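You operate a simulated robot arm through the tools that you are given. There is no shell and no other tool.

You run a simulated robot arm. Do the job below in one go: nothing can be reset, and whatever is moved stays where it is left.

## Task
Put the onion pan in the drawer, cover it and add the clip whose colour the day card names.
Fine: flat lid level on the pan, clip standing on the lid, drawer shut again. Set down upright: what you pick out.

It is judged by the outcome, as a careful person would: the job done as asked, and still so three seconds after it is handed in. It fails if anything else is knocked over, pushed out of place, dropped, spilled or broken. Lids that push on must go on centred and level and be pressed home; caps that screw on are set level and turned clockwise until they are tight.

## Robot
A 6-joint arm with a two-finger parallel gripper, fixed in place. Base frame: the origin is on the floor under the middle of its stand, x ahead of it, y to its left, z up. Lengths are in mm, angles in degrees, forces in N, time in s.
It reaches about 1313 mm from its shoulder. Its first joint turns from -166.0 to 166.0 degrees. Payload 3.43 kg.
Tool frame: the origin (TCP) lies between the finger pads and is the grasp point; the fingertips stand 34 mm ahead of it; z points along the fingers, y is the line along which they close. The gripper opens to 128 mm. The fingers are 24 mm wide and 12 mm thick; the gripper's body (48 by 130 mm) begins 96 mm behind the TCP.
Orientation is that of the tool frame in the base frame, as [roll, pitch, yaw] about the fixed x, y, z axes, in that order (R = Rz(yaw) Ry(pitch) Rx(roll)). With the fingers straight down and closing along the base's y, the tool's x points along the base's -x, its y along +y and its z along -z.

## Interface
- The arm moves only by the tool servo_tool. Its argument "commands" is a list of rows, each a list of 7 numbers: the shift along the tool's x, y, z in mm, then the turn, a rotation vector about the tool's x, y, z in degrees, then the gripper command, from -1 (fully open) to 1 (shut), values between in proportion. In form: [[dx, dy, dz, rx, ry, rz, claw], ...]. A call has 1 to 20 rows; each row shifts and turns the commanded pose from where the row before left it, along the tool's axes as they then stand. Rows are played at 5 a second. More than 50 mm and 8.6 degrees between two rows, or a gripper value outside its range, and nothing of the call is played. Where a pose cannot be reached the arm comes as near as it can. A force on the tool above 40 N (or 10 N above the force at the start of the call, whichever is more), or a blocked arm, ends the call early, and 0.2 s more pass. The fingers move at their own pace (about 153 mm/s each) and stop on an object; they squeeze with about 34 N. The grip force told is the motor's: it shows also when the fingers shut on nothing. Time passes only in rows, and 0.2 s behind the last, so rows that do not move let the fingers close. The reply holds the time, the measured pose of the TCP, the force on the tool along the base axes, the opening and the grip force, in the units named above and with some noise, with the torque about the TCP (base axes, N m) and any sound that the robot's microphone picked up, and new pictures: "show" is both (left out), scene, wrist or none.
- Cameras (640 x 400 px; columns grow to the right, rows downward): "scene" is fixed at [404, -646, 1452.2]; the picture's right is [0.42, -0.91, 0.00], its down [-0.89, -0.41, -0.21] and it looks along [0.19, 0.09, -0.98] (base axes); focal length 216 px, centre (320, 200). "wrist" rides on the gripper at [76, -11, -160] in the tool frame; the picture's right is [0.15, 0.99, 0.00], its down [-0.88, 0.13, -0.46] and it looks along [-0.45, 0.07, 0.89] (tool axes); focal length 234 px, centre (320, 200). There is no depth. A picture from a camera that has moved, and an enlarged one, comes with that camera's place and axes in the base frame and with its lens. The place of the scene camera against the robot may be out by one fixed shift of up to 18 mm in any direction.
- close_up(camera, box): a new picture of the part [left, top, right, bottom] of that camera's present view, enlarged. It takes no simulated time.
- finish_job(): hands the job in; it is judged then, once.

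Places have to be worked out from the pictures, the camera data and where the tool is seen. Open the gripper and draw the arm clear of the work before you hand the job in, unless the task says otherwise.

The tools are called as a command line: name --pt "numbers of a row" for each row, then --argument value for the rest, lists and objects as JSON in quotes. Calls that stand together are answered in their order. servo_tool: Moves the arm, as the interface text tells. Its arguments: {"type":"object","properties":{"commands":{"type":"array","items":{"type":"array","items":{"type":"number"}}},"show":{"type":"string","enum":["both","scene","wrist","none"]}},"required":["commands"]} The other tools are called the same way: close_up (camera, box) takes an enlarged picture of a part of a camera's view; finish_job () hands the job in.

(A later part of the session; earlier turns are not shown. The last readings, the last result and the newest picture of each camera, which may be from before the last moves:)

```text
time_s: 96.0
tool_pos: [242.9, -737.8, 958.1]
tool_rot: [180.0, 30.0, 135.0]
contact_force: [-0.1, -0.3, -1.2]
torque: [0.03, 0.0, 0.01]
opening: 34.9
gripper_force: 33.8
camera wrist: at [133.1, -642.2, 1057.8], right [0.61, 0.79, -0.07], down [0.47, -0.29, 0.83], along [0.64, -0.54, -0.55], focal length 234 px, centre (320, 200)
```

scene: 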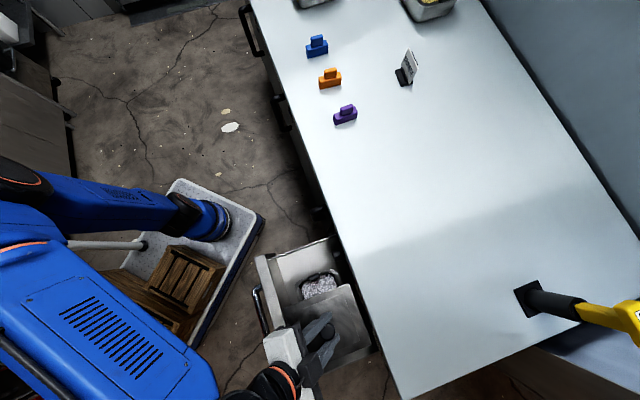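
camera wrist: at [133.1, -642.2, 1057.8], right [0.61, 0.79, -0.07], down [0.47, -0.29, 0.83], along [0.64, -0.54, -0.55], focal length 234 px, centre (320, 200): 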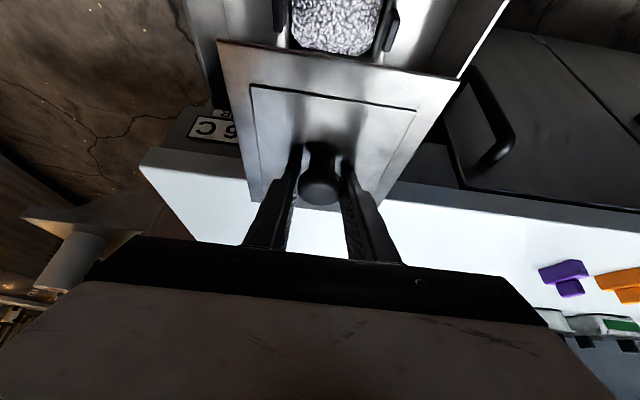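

The lid is steady over the drawer. I'll finish centring it and lower it gently.

servo_tool --pt "7.8 0 -4.5 0 0 0 1" --pt "4.07 0 -2.35 0 0 0 1" --pt "2 0 3.5 0 0 0 1" --pt "4 0 6.9 0 0 0 1" --pt "6 0 10.4 0 0 0 1" --pt "6 0 10.4 0 0 0 1" --pt "6 0 10.4 0 0 0 1" --pt "6 0 10.4 0 0 0 1" --pt "6 0 10.4 0 0 0 1" --pt "6 0 10.4 0 0 0 1" --pt "6 0 10.4 0 0 0 1" --pt "6 0 10.4 0 0 0 1" --pt "6 0 10.4 0 0 0 1" --pt "6 0 10.4 0 0 0 1" --pt "6 0 10.4 0 0 0 1" --pt "6 0 10.4 0 0 0 1" --pt "4 0 6.9 0 0 0 1" --pt "2 0 3.5 0 0 0 1" --pt "0 0 0 0 0 0 1"

close_up --camera "wrist" --box '[160, 0, 500, 220]'

close_up --camera "scene" --box '[240, 220, 400, 380]'

```text
time_s: 100.0
tool_pos: [234.3, -726.6, 790.7]
tool_rot: [-180.0, 30.1, 135.0]
contact_force: [-0.4, -0.1, -1.1]
torque: [0.01, -0.05, 0.01]
opening: 35.1
gripper_force: 34.1
camera wrist: at [123.8, -632.9, 890.0], right [0.61, 0.79, -0.07], down [0.47, -0.29, 0.83], along [0.64, -0.54, -0.55], focal length 234 px, centre (320, 200)
```

scene: 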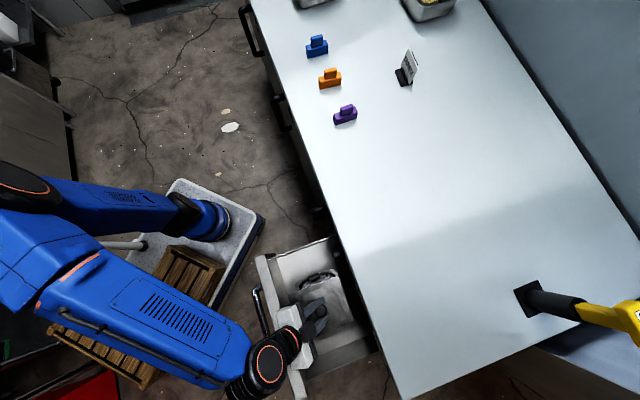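
wrist: 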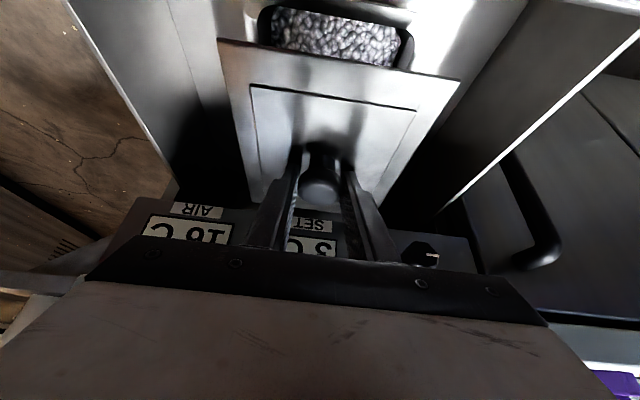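

```text
1.82 times, centred on (330, 110) of wrist
camera zoom: at [123.8, -632.9, 890.0], right [0.61, 0.79, -0.07], down [0.47, -0.29, 0.83], along [0.64, -0.54, -0.55], focal length 426 px, centre (302, 364)
```

zoom: 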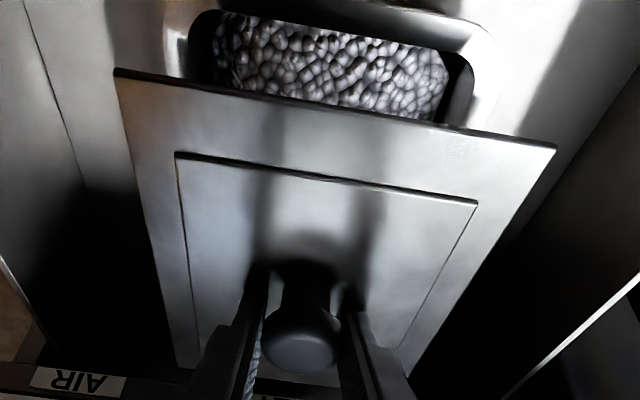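

```text
2.50 times, centred on (320, 300) of scene
camera zoom: at [404.0, -646.0, 1452.2], right [0.42, -0.91, 0.0], down [-0.89, -0.41, -0.21], along [0.19, 0.09, -0.98], focal length 541 px, centre (320, -50)
```

zoom: 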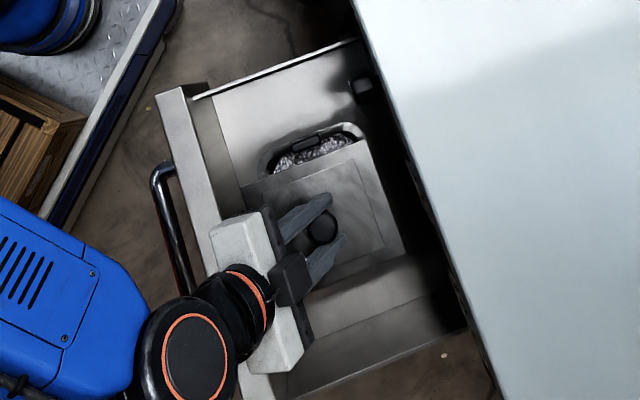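

servo_tool --pt "2.5 0 4.3 0 0 0 1" --pt "5 0 8.7 0 0 0 1" --pt "5 0 8.7 0 0 0 1" --pt "5 0 8.7 0 0 0 1" --pt "5 0 8.7 0 0 0 1" --pt "4 0 6.9 0 0 0 1" --pt "2 0 3.5 0 0 0 1" --pt "0 0 0 0 0 0 1"

close_up --camera "wrist" --box '[160, 0, 500, 220]'

close_up --camera "scene" --box '[270, 240, 370, 340]'

```text
time_s: 101.8
tool_pos: [233.0, -726.3, 733.1]
tool_rot: [-179.9, 30.0, 135.0]
contact_force: [0.6, 0.6, -0.6]
torque: [0.02, 0.01, 0.01]
opening: 35.0
gripper_force: 34.1
camera wrist: at [123.4, -632.2, 833.0], right [0.61, 0.79, -0.07], down [0.47, -0.29, 0.83], along [0.64, -0.54, -0.55], focal length 234 px, centre (320, 200)
```

scene: 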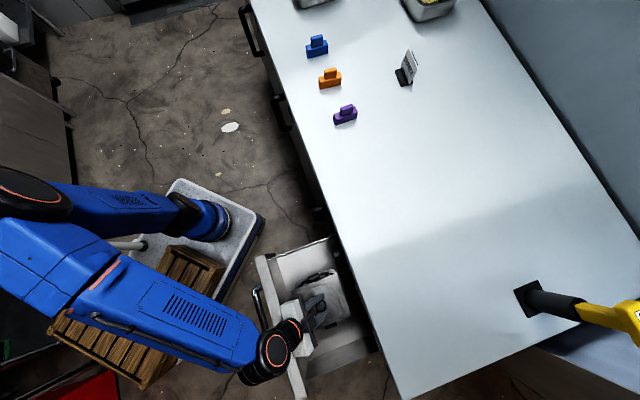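
wrist: 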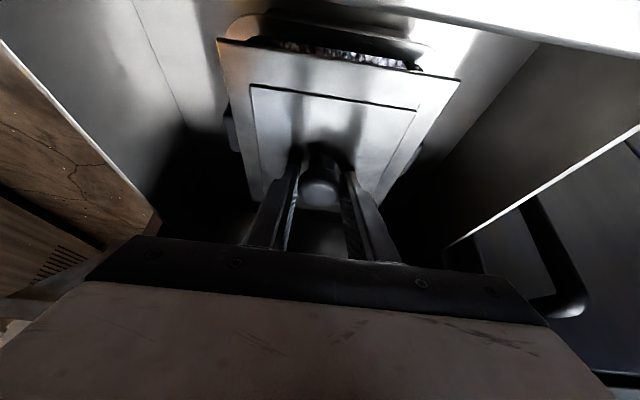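

```text
1.82 times, centred on (330, 110) of wrist
camera zoom: at [123.4, -632.2, 833.0], right [0.61, 0.79, -0.07], down [0.47, -0.29, 0.83], along [0.64, -0.54, -0.55], focal length 426 px, centre (302, 364)
```

zoom: 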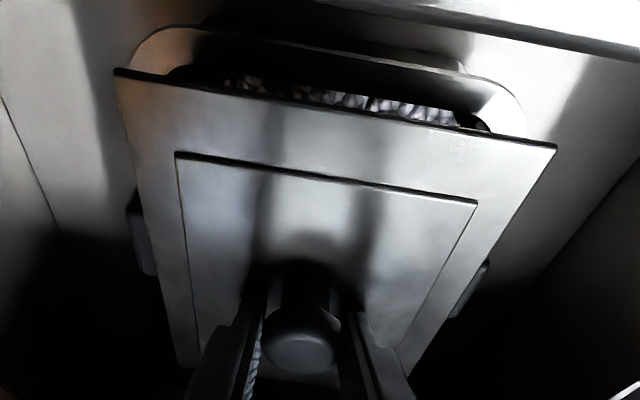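

```text
4.00 times, centred on (320, 290) of scene
camera zoom: at [404.0, -646.0, 1452.2], right [0.42, -0.91, 0.0], down [-0.89, -0.41, -0.21], along [0.19, 0.09, -0.98], focal length 865 px, centre (320, -160)
```

zoom: 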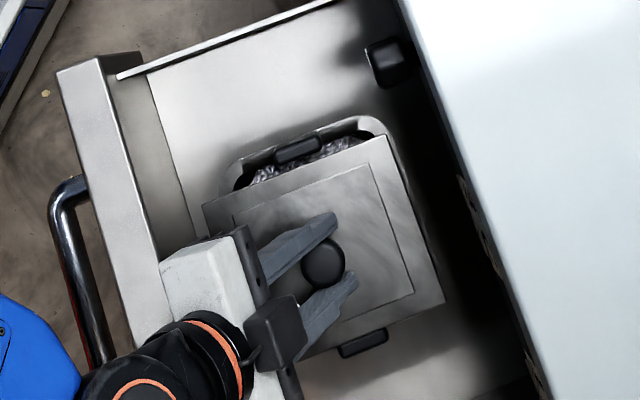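

The lid bottom is about 10 mm above the tab tops. I'll zoom on each tab to check the side clearances before inserting.

close_up --camera "wrist" --box '[210, 80, 270, 170]'

close_up --camera "wrist" --box '[390, 110, 450, 200]'

close_up --camera "scene" --box '[290, 260, 350, 320]'

```text
4.44 times, centred on (240, 125) of wrist
camera zoom: at [123.4, -632.2, 833.0], right [0.61, 0.79, -0.07], down [0.47, -0.29, 0.83], along [0.64, -0.54, -0.55], focal length 1041 px, centre (676, 533)
```

zoom: 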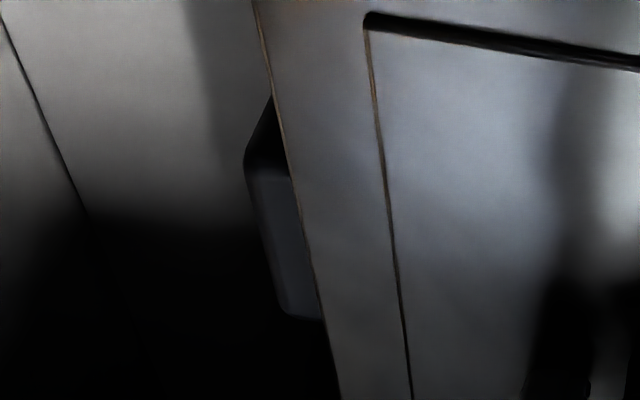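

```text
4.44 times, centred on (420, 155) of wrist
camera zoom: at [123.4, -632.2, 833.0], right [0.61, 0.79, -0.07], down [0.47, -0.29, 0.83], along [0.64, -0.54, -0.55], focal length 1041 px, centre (-124, 400)
```

zoom: 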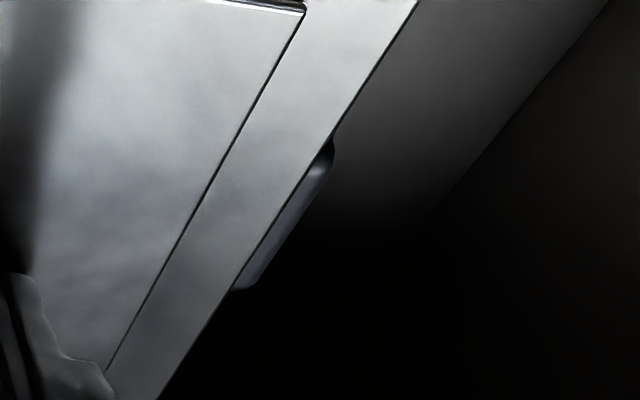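

```text
6.67 times, centred on (320, 290) of scene
camera zoom: at [404.0, -646.0, 1452.2], right [0.42, -0.91, 0.0], down [-0.89, -0.41, -0.21], along [0.19, 0.09, -0.98], focal length 1442 px, centre (320, -400)
```

zoom: 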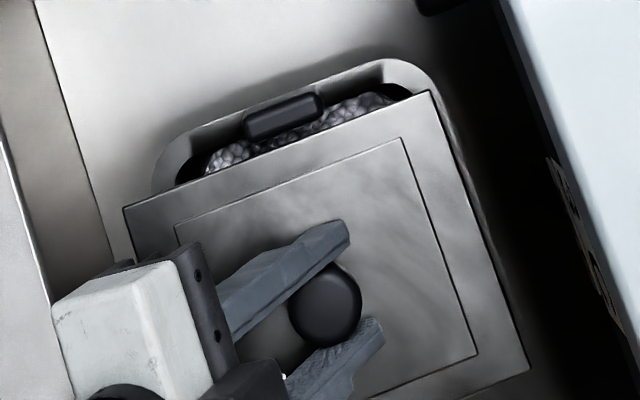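

close_up --camera "wrist" --box '[210, 0, 440, 110]'

close_up --camera "scene" --box '[300, 255, 350, 305]'

```text
2.78 times, centred on (325, 55) of wrist
camera zoom: at [123.4, -632.2, 833.0], right [0.61, 0.79, -0.07], down [0.47, -0.29, 0.83], along [0.64, -0.54, -0.55], focal length 652 px, centre (306, 604)
```

zoom: 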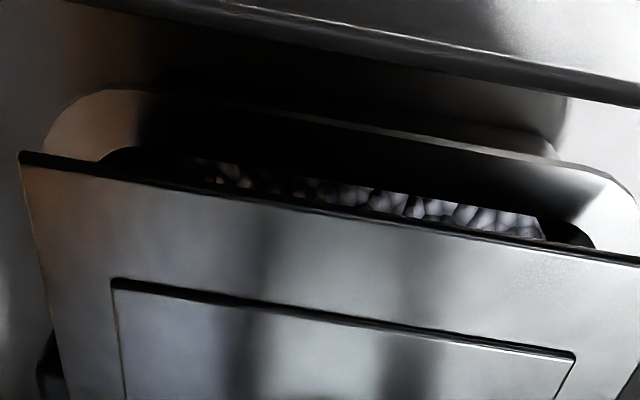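

```text
8.00 times, centred on (325, 280) of scene
camera zoom: at [404.0, -646.0, 1452.2], right [0.42, -0.91, 0.0], down [-0.89, -0.41, -0.21], along [0.19, 0.09, -0.98], focal length 1730 px, centre (280, -440)
```

zoom: 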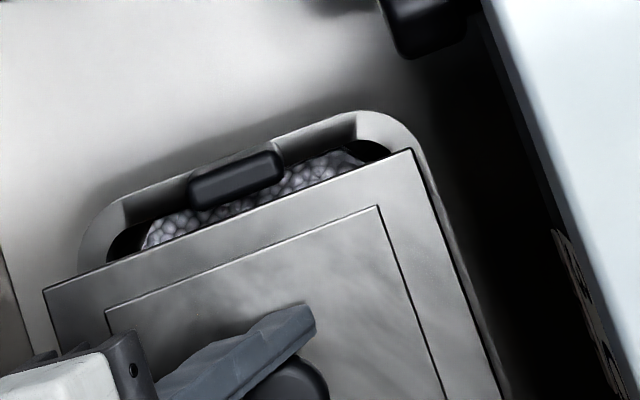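

Clearances agree to about 4 mm on each side, and the pan centre is about 3 mm further in f than the lid. I'll shift 3 mm in f and lower slowly between the tabs while watching the force.

servo_tool --pt "-2.6 0 1.5 0 0 0 1" --pt "1.25 0 2.17 0 0 0 1" --pt "1.25 0 2.17 0 0 0 1" --pt "1.25 0 2.17 0 0 0 1" --pt "1.25 0 2.17 0 0 0 1" --pt "1.25 0 2.17 0 0 0 1" --pt "1.25 0 2.17 0 0 0 1" --pt "0 0 0 0 0 0 1" --show "wrist"

close_up --camera "wrist" --box '[160, 0, 500, 220]'

close_up --camera "scene" --box '[290, 260, 350, 320]'

```text
time_s: 103.6
tool_pos: [236.4, -730.0, 717.4]
tool_rot: [-179.9, 30.0, 135.0]
contact_force: [0.3, 0.1, -1.9]
torque: [0.0, 0.0, 0.0]
opening: 35.1
gripper_force: 34.2
camera wrist: at [126.0, -635.0, 818.1], right [0.61, 0.79, -0.07], down [0.47, -0.29, 0.83], along [0.64, -0.54, -0.55], focal length 234 px, centre (320, 200)
```

wrist: 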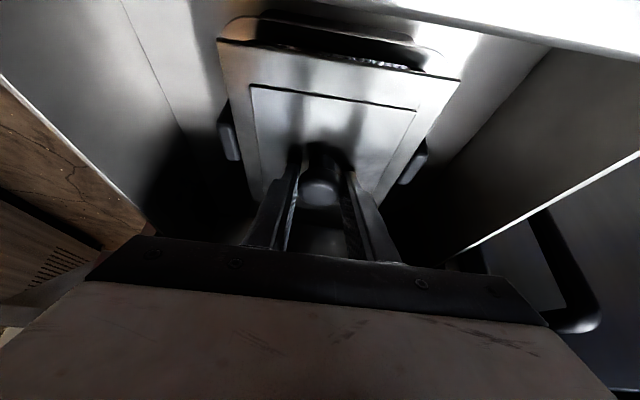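

```text
1.82 times, centred on (330, 110) of wrist
camera zoom: at [126.0, -635.0, 818.1], right [0.61, 0.79, -0.07], down [0.47, -0.29, 0.83], along [0.64, -0.54, -0.55], focal length 426 px, centre (302, 364)
```

zoom: 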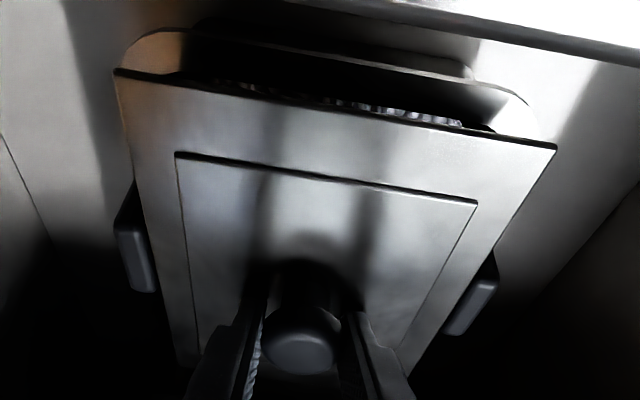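

```text
6.67 times, centred on (320, 290) of scene
camera zoom: at [404.0, -646.0, 1452.2], right [0.42, -0.91, 0.0], down [-0.89, -0.41, -0.21], along [0.19, 0.09, -0.98], focal length 1442 px, centre (320, -400)
```

zoom: 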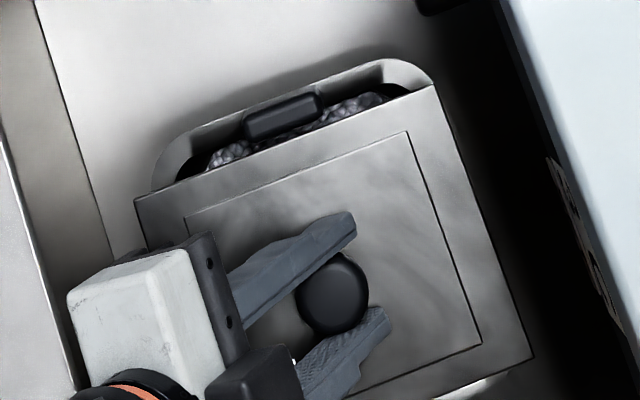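

No contact and the tabs show on both sides. I'll keep lowering until it seats.

servo_tool --pt "1.25 0 2.17 0 0 0 1" --pt "1.25 0 2.17 0 0 0 1" --pt "1.25 0 2.17 0 0 0 1" --pt "1.25 0 2.17 0 0 0 1" --pt "1.25 0 2.17 0 0 0 1" --pt "1.25 0 2.17 0 0 0 1" --pt "1.25 0 2.17 0 0 0 1" --pt "0 0 0 0 0 0 1" --show "wrist"

close_up --camera "wrist" --box '[160, 0, 500, 220]'

```text
time_s: 105.4
tool_pos: [237.0, -729.7, 699.4]
tool_rot: [179.9, 30.0, 135.1]
contact_force: [-0.5, 0.1, -1.6]
torque: [-0.02, 0.02, -0.03]
opening: 34.9
gripper_force: 33.5
camera wrist: at [126.5, -635.3, 799.9], right [0.61, 0.79, -0.07], down [0.47, -0.29, 0.83], along [0.64, -0.54, -0.55], focal length 234 px, centre (320, 200)
```

wrist: 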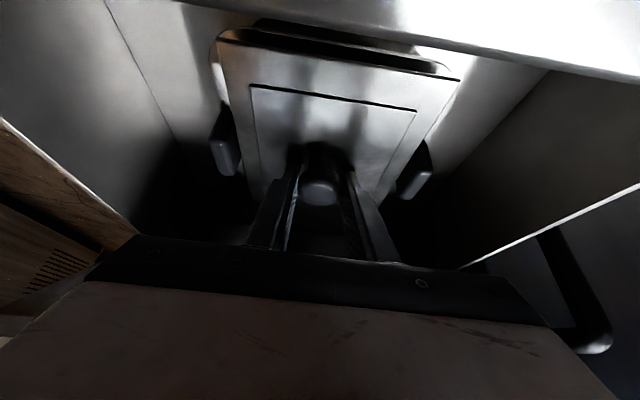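

```text
1.82 times, centred on (330, 110) of wrist
camera zoom: at [126.5, -635.3, 799.9], right [0.61, 0.79, -0.07], down [0.47, -0.29, 0.83], along [0.64, -0.54, -0.55], focal length 426 px, centre (302, 364)
```

zoom: 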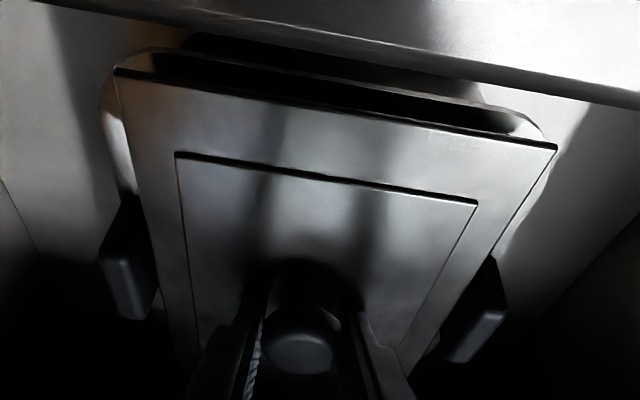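

servo_tool --pt "1 0 1.73 0 0 0 1" --pt "1 0 1.73 0 0 0 1" --pt "1 0 1.73 0 0 0 1" --pt "1 0 1.73 0 0 0 1" --pt "0 0 0 0 0 0 1" --show "none"

servo_tool --pt "0.75 0 1.3 0 0 0 1" --pt "0.75 0 1.3 0 0 0 1" --pt "0 0 0 0 0 0 1" --show "wrist"

close_up --camera "wrist" --box '[160, 0, 500, 220]'

```text
time_s: 106.6
tool_pos: [234.8, -730.0, 692.3]
tool_rot: [-180.0, 30.0, 135.0]
contact_force: [-0.4, -0.3, -2.2]
torque: [0.01, -0.01, 0.05]
opening: 35.2
gripper_force: 34.3
```

```text
time_s: 107.4
tool_pos: [236.2, -730.4, 689.5]
tool_rot: [180.0, 30.0, 135.0]
contact_force: [0.7, -0.6, -1.8]
torque: [-0.01, -0.03, -0.02]
opening: 35.0
gripper_force: 34.0
camera wrist: at [125.9, -635.3, 789.2], right [0.61, 0.79, -0.07], down [0.47, -0.29, 0.83], along [0.64, -0.54, -0.55], focal length 234 px, centre (320, 200)
```

wrist: 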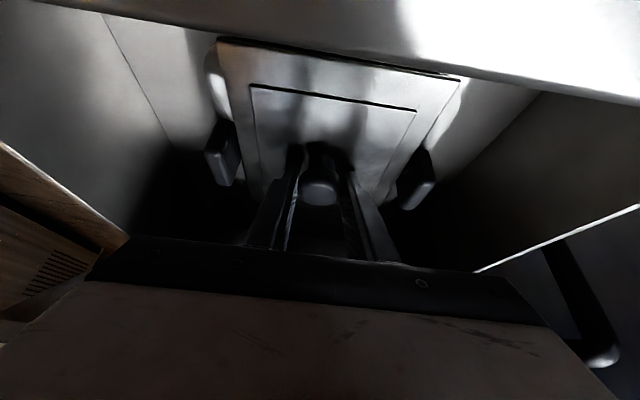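

```text
1.82 times, centred on (330, 110) of wrist
camera zoom: at [125.9, -635.3, 789.2], right [0.61, 0.79, -0.07], down [0.47, -0.29, 0.83], along [0.64, -0.54, -0.55], focal length 426 px, centre (302, 364)
```

zoom: 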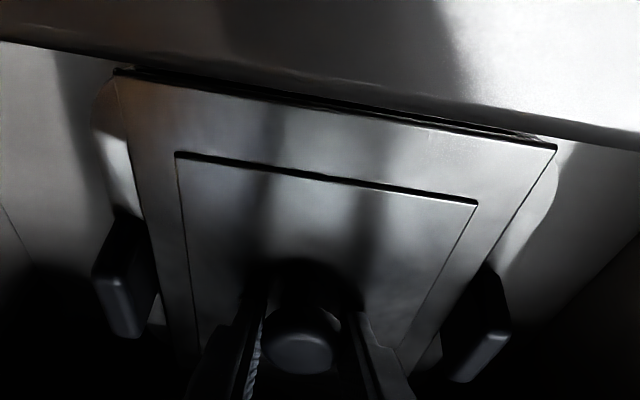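

servo_tool --pt "0.5 0 0.87 0 0 0 1" --pt "0.5 0 0.87 0 0 0 1" --pt "0 0 0 0 0 0 1" --show "none"

servo_tool --pt "0.5 0 0.87 0 0 0 1" --pt "0.5 0 0.87 0 0 0 1" --pt "0 0 0 0 0 0 1" --show "none"

servo_tool --pt "0.5 0 0.87 0 0 0 1" --pt "0.5 0 0.87 0 0 0 1" --pt "0 0 0 0 0 0 1" --show "wrist"

```text
time_s: 108.2
tool_pos: [235.7, -731.0, 687.7]
tool_rot: [-180.0, 30.0, 135.0]
contact_force: [-0.8, 0.8, -1.4]
torque: [0.03, 0.0, -0.01]
opening: 34.8
gripper_force: 33.8
```

```text
time_s: 109.0
tool_pos: [236.4, -730.8, 684.7]
tool_rot: [-180.0, 30.0, 135.0]
contact_force: [0.6, -1.0, -1.2]
torque: [-0.01, 0.0, 0.04]
opening: 35.1
gripper_force: 34.0
```

```text
time_s: 109.8
tool_pos: [237.1, -729.9, 682.6]
tool_rot: [-179.9, 30.1, 135.0]
contact_force: [0.1, -0.1, -1.8]
torque: [-0.04, 0.0, 0.01]
opening: 35.0
gripper_force: 33.9
camera wrist: at [126.2, -635.2, 783.2], right [0.61, 0.79, -0.07], down [0.47, -0.29, 0.83], along [0.64, -0.54, -0.55], focal length 234 px, centre (320, 200)
```

wrist: 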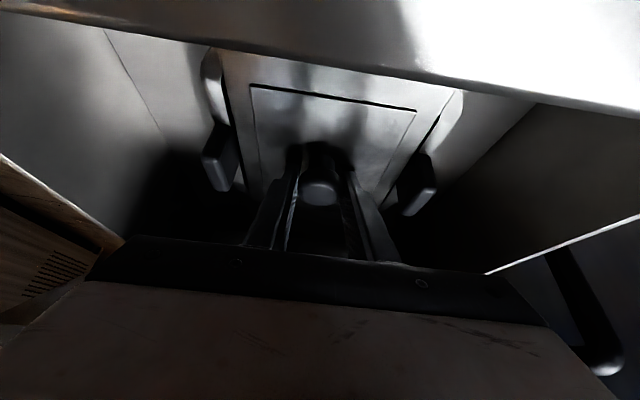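

servo_tool --pt "0.5 0 0.87 0 0 0 1" --pt "0.5 0 0.87 0 0 0 1" --pt "0 0 0 0 0 0 1" --show "none"

servo_tool --pt "0.5 0 0.87 0 0 0 1" --pt "0.5 0 0.87 0 0 0 1" --pt "0 0 0 0 0 0 1" --show "none"

close_up --camera "wrist" --box '[180, 20, 480, 230]'

close_up --camera "scene" --box '[290, 260, 350, 320]'

```text
time_s: 110.6
tool_pos: [235.3, -729.7, 680.4]
tool_rot: [-180.0, 29.9, 135.1]
contact_force: [1.2, 0.7, 6.3]
torque: [0.18, 0.12, 0.03]
opening: 35.2
gripper_force: 34.0
```

```text
time_s: 111.4
tool_pos: [236.5, -730.2, 681.1]
tool_rot: [-179.8, 30.2, 135.1]
contact_force: [4.7, 2.4, 37.7]
torque: [-0.04, -0.23, 0.09]
opening: 35.1
gripper_force: 34.0
```

```text
1.90 times, centred on (330, 125) of wrist
camera zoom: at [125.9, -635.0, 781.1], right [0.61, 0.79, -0.08], down [0.47, -0.28, 0.84], along [0.64, -0.55, -0.54], focal length 446 px, centre (301, 343)
```

zoom: 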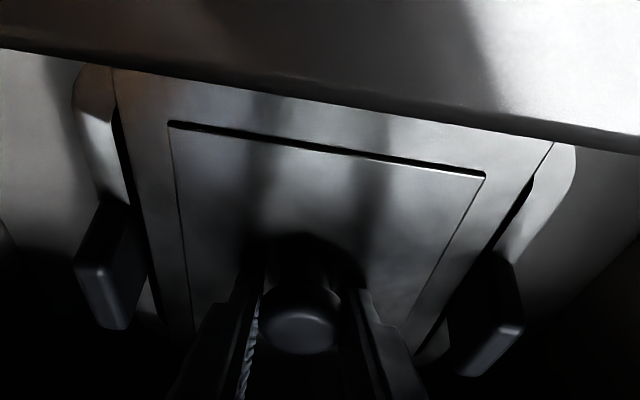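

```text
6.67 times, centred on (320, 290) of scene
camera zoom: at [404.0, -646.0, 1452.2], right [0.42, -0.91, 0.0], down [-0.89, -0.41, -0.21], along [0.19, 0.09, -0.98], focal length 1442 px, centre (320, -400)
```

zoom: 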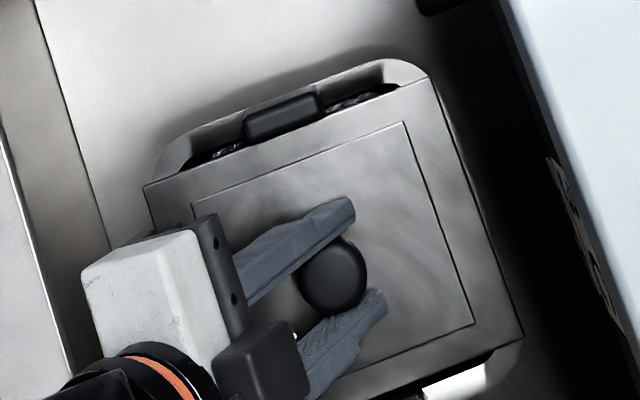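

The lid has seated on the rim (force up to 38 N, level, small torque), with the tabs clear on both sides. I'll relax the press, open the gripper and rise.

servo_tool --pt "-0.75 0 -1.3 0 0 0 1" --pt "0 0 0 0 0 0 0.7" --pt "0 0 0 0 0 0 0.2" --pt "0 0 0 0 0 0 0.1" --pt "-2 0 -3.5 0 0 0 0.1" --pt "-4 0 -6.9 0 0 0 0.1" --pt "-8 0 -13.9 0 0 0 0.1" --pt "-12 0 -20.8 0 0 0 0.1" --pt "-16 0 -27.7 0 0 0 0.1" --pt "-16 0 -27.7 0 0 0 0.1" --pt "-16 0 -27.7 0 0 0 0.1" --pt "0 0 0 0 0 0 0.1"

close_up --camera "wrist" --box '[200, 0, 440, 160]'

close_up --camera "scene" --box '[280, 250, 360, 330]'

```text
time_s: 114.0
tool_pos: [235.0, -728.8, 828.8]
tool_rot: [180.0, 30.1, 135.0]
contact_force: [0.9, 0.0, 0.2]
torque: [0.0, -0.03, -0.01]
opening: 57.5
gripper_force: 0.0
camera wrist: at [125.0, -634.5, 929.3], right [0.61, 0.79, -0.07], down [0.47, -0.29, 0.83], along [0.64, -0.54, -0.55], focal length 234 px, centre (320, 200)
```

scene: 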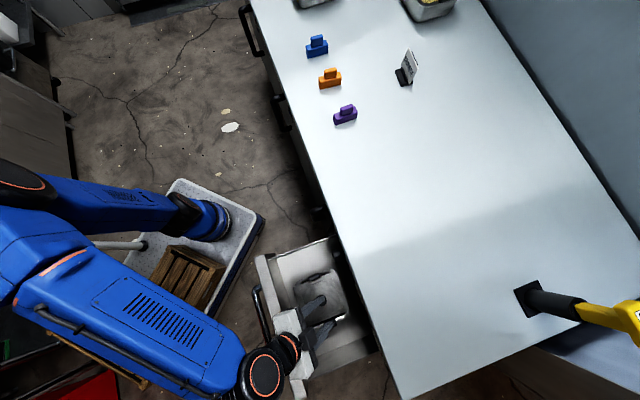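
wrist: 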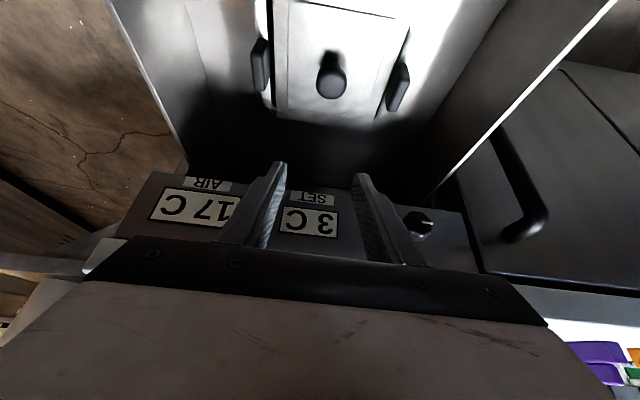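

```text
2.50 times, centred on (320, 80) of wrist
camera zoom: at [125.0, -634.5, 929.3], right [0.61, 0.79, -0.07], down [0.47, -0.29, 0.83], along [0.64, -0.54, -0.55], focal length 585 px, centre (320, 500)
```

zoom: 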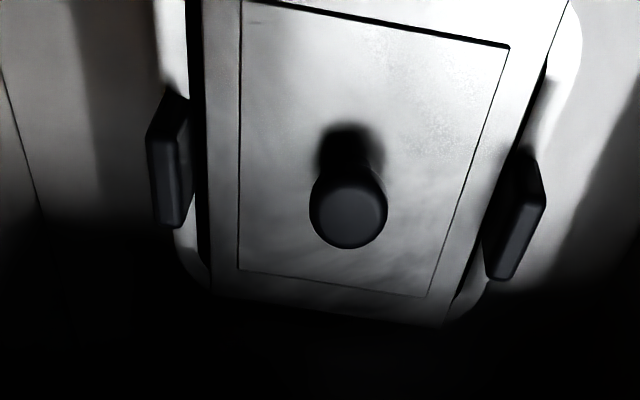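

```text
5.00 times, centred on (320, 290) of scene
camera zoom: at [404.0, -646.0, 1452.2], right [0.42, -0.91, 0.0], down [-0.89, -0.41, -0.21], along [0.19, 0.09, -0.98], focal length 1082 px, centre (320, -250)
```

zoom: 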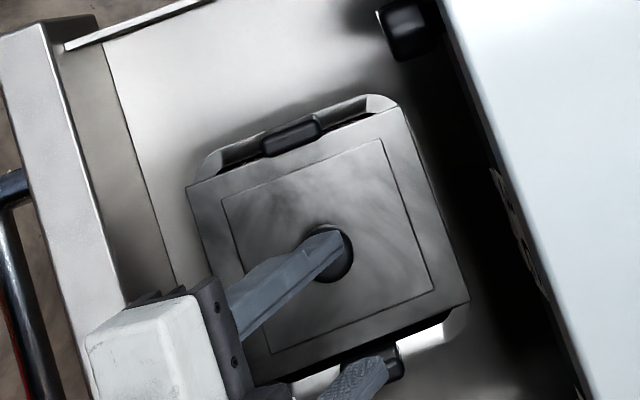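

The lid is in place on the pan. The orange clip triangulates to about f=933, l=267 with its top at z≈938, and its tab's long side runs roughly along f. I'll rise and move to look at it closely.

servo_tool --pt "-22 0 -38.1 0 0 0 0.1" --pt "-22 0 -38.1 0 0 0 0.1" --pt "-22 0 -38.1 0 0 0 0.1" --pt "-22 0 -38.1 0 0 0 0.1" --pt "-15 0 -26 0 0 0 0.1" --pt "-11 44 6.35 0 0 0 0" --pt "-11 44 6.35 0 0 0 0" --pt "-11 44 6.35 0 0 0 0" --pt "-11 44 6.35 0 0 0 0" --pt "-11 44 6.35 0 0 0 0" --pt "-11 44 6.35 0 0 0 0" --pt "-11 44 6.35 0 0 0 0" --pt "-11 44 6.35 0 0 0 0" --pt "-11 44 6.35 0 0 0 0" --pt "-11 44 6.35 0 0 0 0" --pt "-11 44 6.35 0 0 0 0" --pt "-11 44 6.35 0 0 0 0" --pt "-11 44 6.35 0 0 0 0" --pt "-11 44 6.35 0 0 0 0" --pt "0 0 0 0 0 0 0"

close_up --camera "wrist" --box '[220, 40, 420, 200]'

close_up --camera "scene" --box '[280, 250, 360, 330]'

```text
time_s: 118.2
tool_pos: [796.4, -417.1, 1035.2]
tool_rot: [-180.0, 29.9, 135.1]
contact_force: [0.4, 0.1, -0.6]
torque: [0.0, -0.01, 0.0]
opening: 64.0
gripper_force: 0.1
camera wrist: at [686.3, -323.2, 1134.8], right [0.61, 0.79, -0.07], down [0.47, -0.29, 0.83], along [0.64, -0.54, -0.55], focal length 234 px, centre (320, 200)
```

scene: 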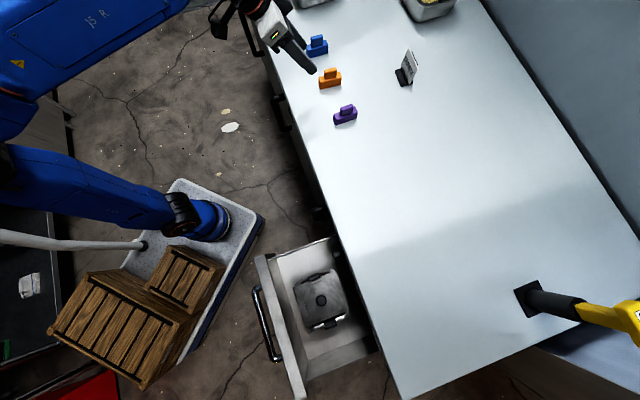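
wrist: 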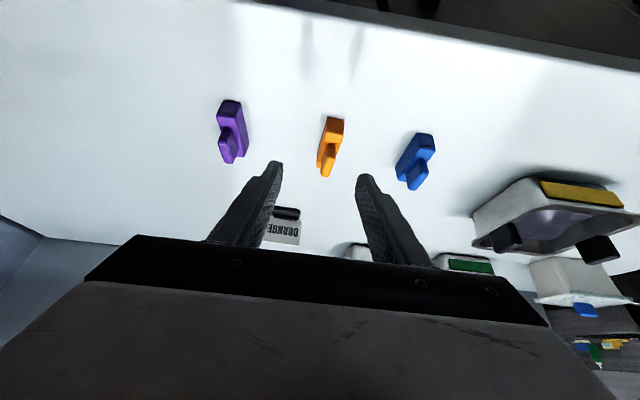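

```text
2.50 times, centred on (320, 120) of wrist
camera zoom: at [686.3, -323.2, 1134.8], right [0.61, 0.79, -0.07], down [0.47, -0.29, 0.83], along [0.64, -0.54, -0.55], focal length 585 px, centre (320, 400)
```

zoom: 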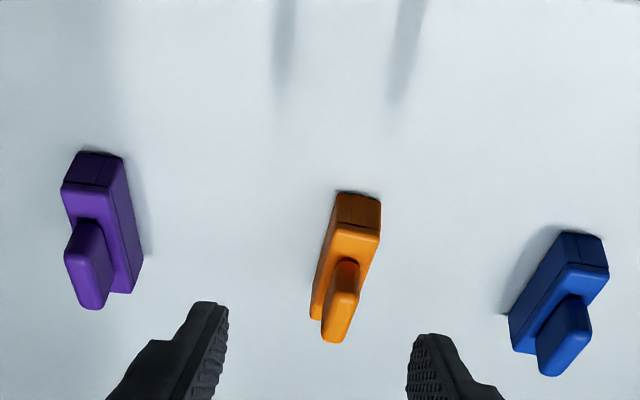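

```text
5.00 times, centred on (320, 290) of scene
camera zoom: at [404.0, -646.0, 1452.2], right [0.42, -0.91, 0.0], down [-0.89, -0.41, -0.21], along [0.19, 0.09, -0.98], focal length 1082 px, centre (320, -250)
```

zoom: 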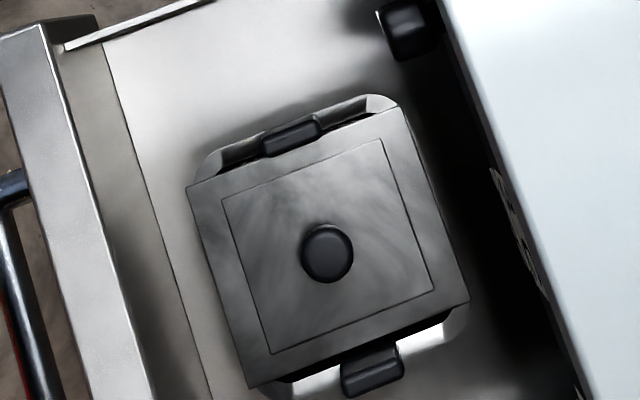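

The lid sits properly between the tabs. The close view puts the orange clip at centre f≈946, l≈281, with a base of about 70×24×25 and a tab about 13 mm thick reaching z≈932. I'll move over it to a pre-grasp at z≈960.

servo_tool --pt "-9 4.3 34 0 0 0 0" --pt "-9 4.3 34 0 0 0 0" --pt "-9 4.4 34 0 0 0 0" --pt "0 0 0 0 0 0 0" --show "wrist"

close_up --camera "wrist" --box '[240, 60, 400, 220]'

```text
time_s: 119.2
tool_pos: [860.5, -460.2, 959.5]
tool_rot: [-180.0, 29.9, 135.1]
contact_force: [0.4, 0.1, -0.5]
torque: [-0.01, -0.01, 0.02]
opening: 64.0
gripper_force: 0.1
camera wrist: at [750.5, -365.9, 1059.0], right [0.61, 0.79, -0.07], down [0.47, -0.29, 0.83], along [0.64, -0.54, -0.55], focal length 234 px, centre (320, 200)
```

wrist: 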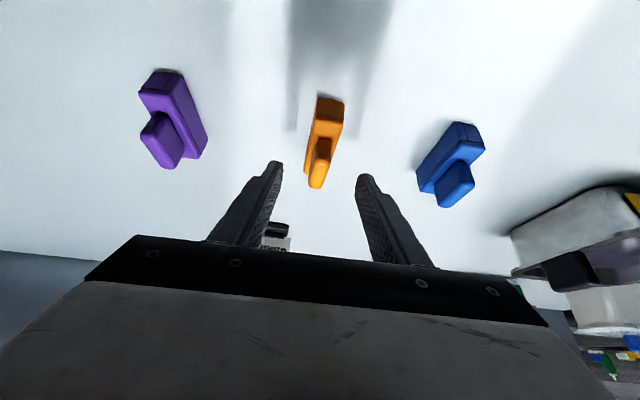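

```text
2.50 times, centred on (320, 140) of wrist
camera zoom: at [750.5, -365.9, 1059.0], right [0.61, 0.79, -0.07], down [0.47, -0.29, 0.83], along [0.64, -0.54, -0.55], focal length 585 px, centre (320, 350)
```

zoom: 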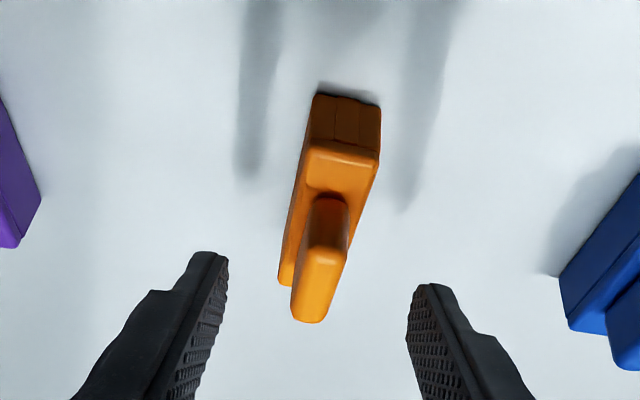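

The clip's tab is centred at about l=281.6, f=949, within 2 mm of the gripper centre. I'll descend to z≈943 and close on the tab.

servo_tool --pt "3.5 -0.8 7.5 0 0 0 0" --pt "3.4 -0.7 7.6 0 0 0 0" --pt "0 0 0 0 0 0 0" --show "wrist"

close_up --camera "wrist" --box '[240, 80, 400, 240]'

```text
time_s: 120.0
tool_pos: [859.3, -463.5, 943.2]
tool_rot: [179.9, 30.0, 135.0]
contact_force: [-0.2, -0.4, -0.6]
torque: [0.0, -0.02, 0.01]
opening: 63.9
gripper_force: 0.1
camera wrist: at [749.4, -369.0, 1043.0], right [0.61, 0.79, -0.07], down [0.47, -0.29, 0.83], along [0.64, -0.54, -0.55], focal length 234 px, centre (320, 200)
```

wrist: 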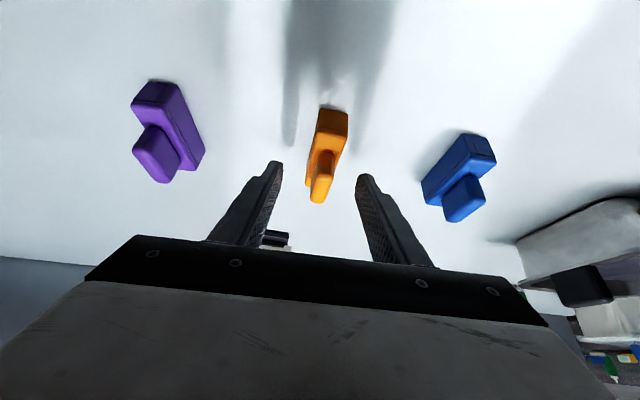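

```text
2.50 times, centred on (320, 160) of wrist
camera zoom: at [749.4, -369.0, 1043.0], right [0.61, 0.79, -0.07], down [0.47, -0.29, 0.83], along [0.64, -0.54, -0.55], focal length 585 px, centre (320, 300)
```

zoom: 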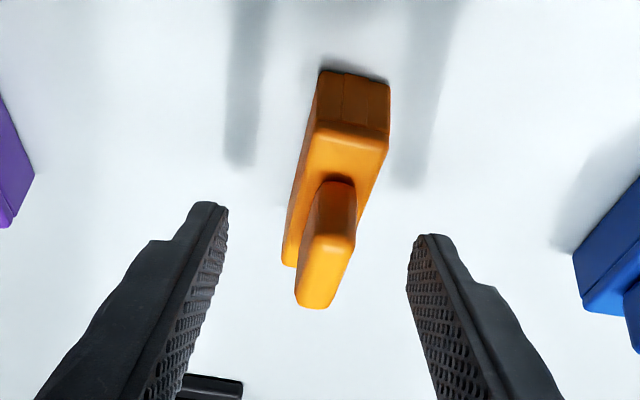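

servo_tool --pt "0 2 0 0 0 0 0.2" --pt "0 0 0 0 0 0 0.5" --pt "0 0 0 0 0 0 0.7" --pt "0 0 0 0 0 0 1" --pt "0 0 0 0 0 0 1" --pt "0 0 0 0 0 0 1" --show "wrist"

close_up --camera "wrist" --box '[240, 80, 400, 240]'

```text
time_s: 121.4
tool_pos: [860.7, -462.2, 943.3]
tool_rot: [-180.0, 29.9, 134.9]
contact_force: [0.4, 0.1, 0.5]
torque: [0.01, 0.0, -0.02]
opening: 22.7
gripper_force: 34.2
camera wrist: at [750.1, -367.9, 1043.1], right [0.61, 0.79, -0.07], down [0.47, -0.29, 0.83], along [0.64, -0.54, -0.55], focal length 234 px, centre (320, 200)
```

wrist: 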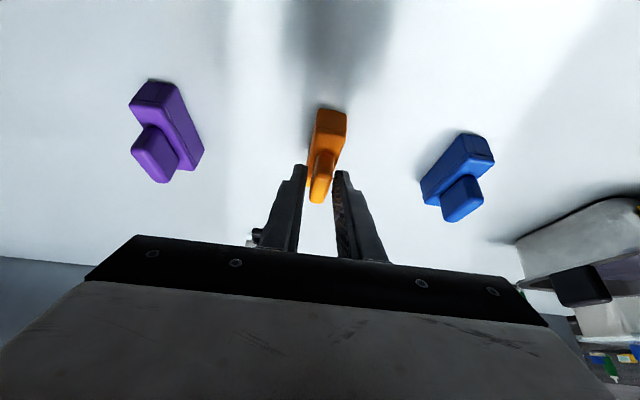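

```text
2.50 times, centred on (320, 160) of wrist
camera zoom: at [750.1, -367.9, 1043.1], right [0.61, 0.79, -0.07], down [0.47, -0.29, 0.83], along [0.64, -0.54, -0.55], focal length 585 px, centre (320, 300)
```

zoom: 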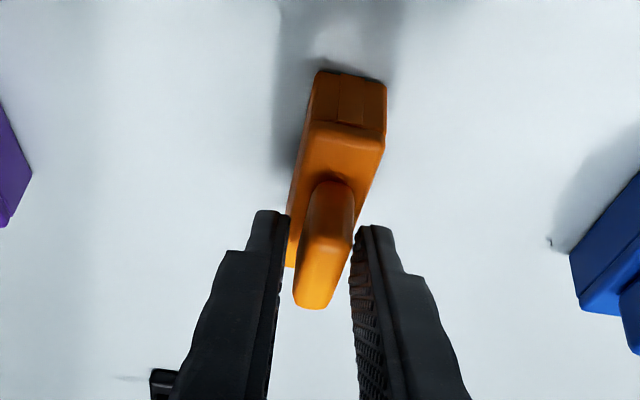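

The fingers stopped at 22.7 mm, which is the base width, so the tips caught the top of the base rather than the tab. I'll open, raise 7 mm and close on the tab itself.

servo_tool --pt "0 0 0 0 0 0 0.4" --pt "0 0 0 0 0 0 0.4" --pt "-1.75 0 -3 0 0 0 0.4" --pt "-1.75 0 -3 0 0 0 0.4" --pt "0 0 0 0 0 0 0.6" --pt "0 0 0 0 0 0 0.8" --pt "0 0 0 0 0 0 1" --pt "0 0 0 0 0 0 1" --pt "0 0 0 0 0 0 1" --show "wrist"

close_up --camera "wrist" --box '[240, 80, 400, 240]'

```text
time_s: 123.4
tool_pos: [860.3, -463.7, 950.8]
tool_rot: [-180.0, 29.9, 135.0]
contact_force: [-0.2, 0.2, -0.3]
torque: [0.02, 0.02, -0.01]
opening: 12.8
gripper_force: 33.5
camera wrist: at [750.5, -369.0, 1050.8], right [0.61, 0.79, -0.07], down [0.47, -0.29, 0.83], along [0.64, -0.54, -0.55], focal length 234 px, centre (320, 200)
```

wrist: 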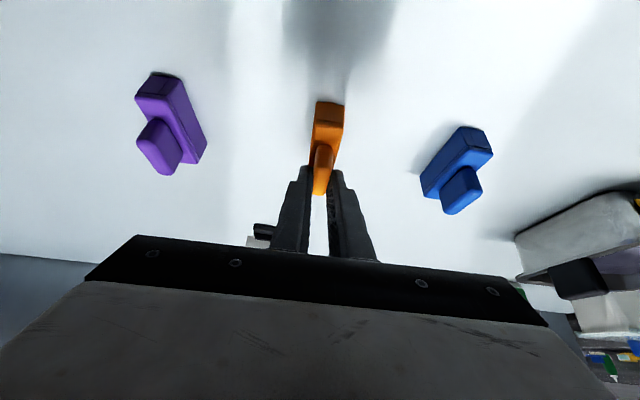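

```text
2.50 times, centred on (320, 160) of wrist
camera zoom: at [750.5, -369.0, 1050.8], right [0.61, 0.79, -0.07], down [0.47, -0.29, 0.83], along [0.64, -0.54, -0.55], focal length 585 px, centre (320, 300)
```

zoom: 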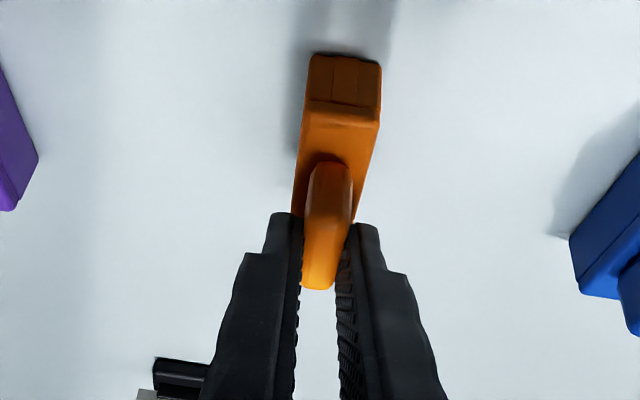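

The tab is gripped now (12.8 mm). I'll lift gently and check that it holds.

servo_tool --pt "-0.75 0 -1.3 0 0 0 1" --pt "-1 0 -1.73 0 0 0 1" --pt "-1.5 0 -2.6 0 0 0 1" --pt "-2 0 -3.46 0 0 0 1" --pt "-2 0 -3.46 0 0 0 1" --pt "-2 0 -3.46 0 0 0 1" --pt "0 0 0 0 0 0 1" --show "both"

close_up --camera "wrist" --box '[240, 80, 400, 240]'

```text
time_s: 125.0
tool_pos: [859.6, -463.2, 969.4]
tool_rot: [-180.0, 30.0, 134.9]
contact_force: [-0.4, 0.1, -1.0]
torque: [0.01, 0.0, 0.0]
opening: 12.5
gripper_force: 33.8
camera wrist: at [749.9, -368.7, 1069.3], right [0.61, 0.79, -0.07], down [0.47, -0.29, 0.83], along [0.64, -0.54, -0.55], focal length 234 px, centre (320, 200)
```

scene: 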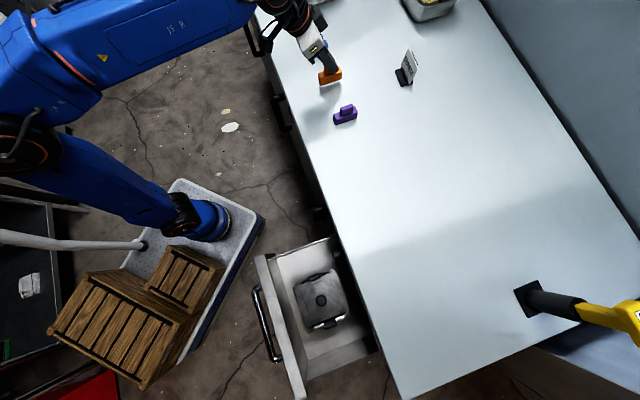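
wrist: 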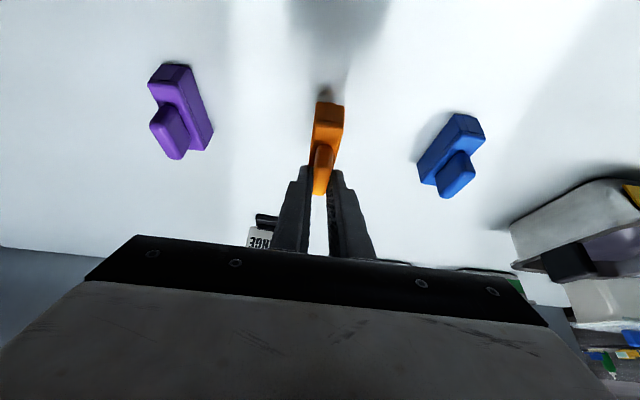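

```text
2.50 times, centred on (320, 160) of wrist
camera zoom: at [749.9, -368.7, 1069.3], right [0.61, 0.79, -0.07], down [0.47, -0.29, 0.83], along [0.64, -0.54, -0.55], focal length 585 px, centre (320, 300)
```

zoom: 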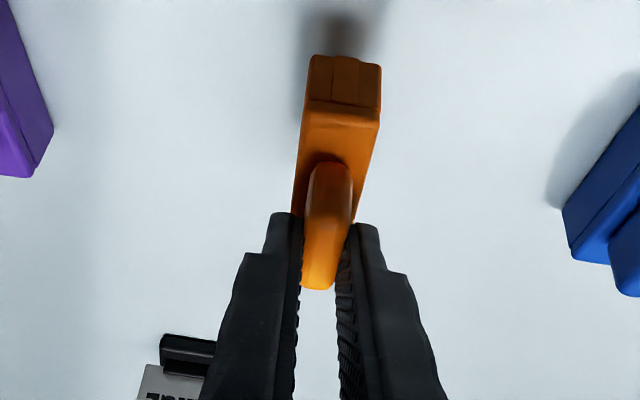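

The clip is lifted upright and steady with about a 1 N load. I'll lift it clear and draw it straight back off the counter.

servo_tool --pt "-2.5 0 -4.3 0 0 0 1" --pt "-3 0 -5.2 0 0 0 1" --pt "-3 0 -5.2 0 0 0 1" --pt "-3 0 -5.2 0 0 0 1" --pt "-3 0 -5.2 0 0 0 1" --pt "-3 0 -5.2 0 0 0 1" --pt "-3 0 -5.2 0 0 0 1" --pt "-3 0 -5.2 0 0 0 1" --pt "-3 0 -5.2 0 0 0 1" --pt "-3 0 -5.2 0 0 0 1" --pt "-1.5 0 -2.6 0 0 0 1" --pt "0 0 0 0 0 0 1" --show "wrist"

servo_tool --pt "6.9 0 -4 0 0 0 1" --pt "13 0 -7.5 0 0 0 1" --pt "17.3 0 -10 0 0 0 1" --pt "17.3 0 -10 0 0 0 1" --pt "17.3 0 -10 0 0 0 1" --pt "17.3 0 -10 0 0 0 1" --pt "17.3 0 -10 0 0 0 1" --pt "17.3 0 -10 0 0 0 1" --pt "17.3 0 -10 0 0 0 1" --pt "17.3 0 -10 0 0 0 1" --pt "17.3 0 -10 0 0 0 1" --pt "17.3 0 -10 0 0 0 1" --pt "17.3 0 -10 0 0 0 1" --pt "17.3 0 -10 0 0 0 1" --pt "10.4 0 -6 0 0 0 1" --pt "4.3 0 -2.5 0 0 0 1" --pt "0 0 0 0 0 0 1" --show "wrist"

```text
time_s: 127.6
tool_pos: [860.1, -463.8, 1030.6]
tool_rot: [-180.0, 30.0, 135.1]
contact_force: [0.1, 0.8, 0.1]
torque: [0.0, 0.04, 0.02]
opening: 12.7
gripper_force: 33.5
camera wrist: at [750.0, -368.6, 1131.6], right [0.61, 0.79, -0.07], down [0.47, -0.29, 0.83], along [0.64, -0.54, -0.55], focal length 234 px, centre (320, 200)
```

wrist: 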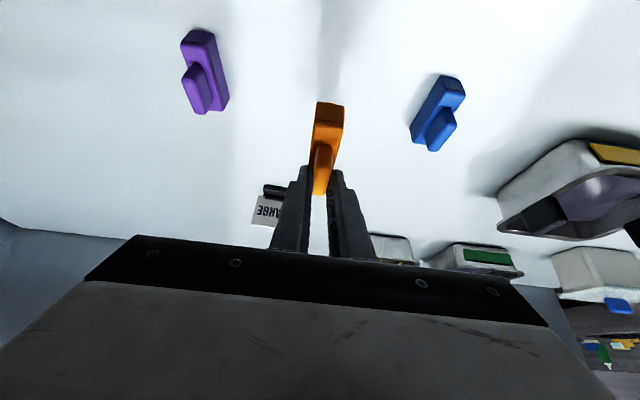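

```text
time_s: 131.2
tool_pos: [660.9, -265.0, 1033.0]
tool_rot: [-180.0, 30.0, 135.0]
contact_force: [0.0, 0.4, 0.5]
torque: [0.03, -0.01, -0.01]
opening: 12.6
gripper_force: 33.9
camera wrist: at [551.7, -170.5, 1132.4], right [0.61, 0.79, -0.07], down [0.47, -0.29, 0.83], along [0.64, -0.54, -0.55], focal length 234 px, centre (320, 200)
```

wrist: 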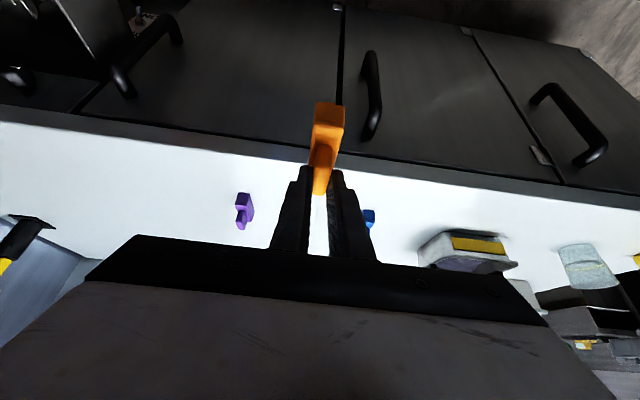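

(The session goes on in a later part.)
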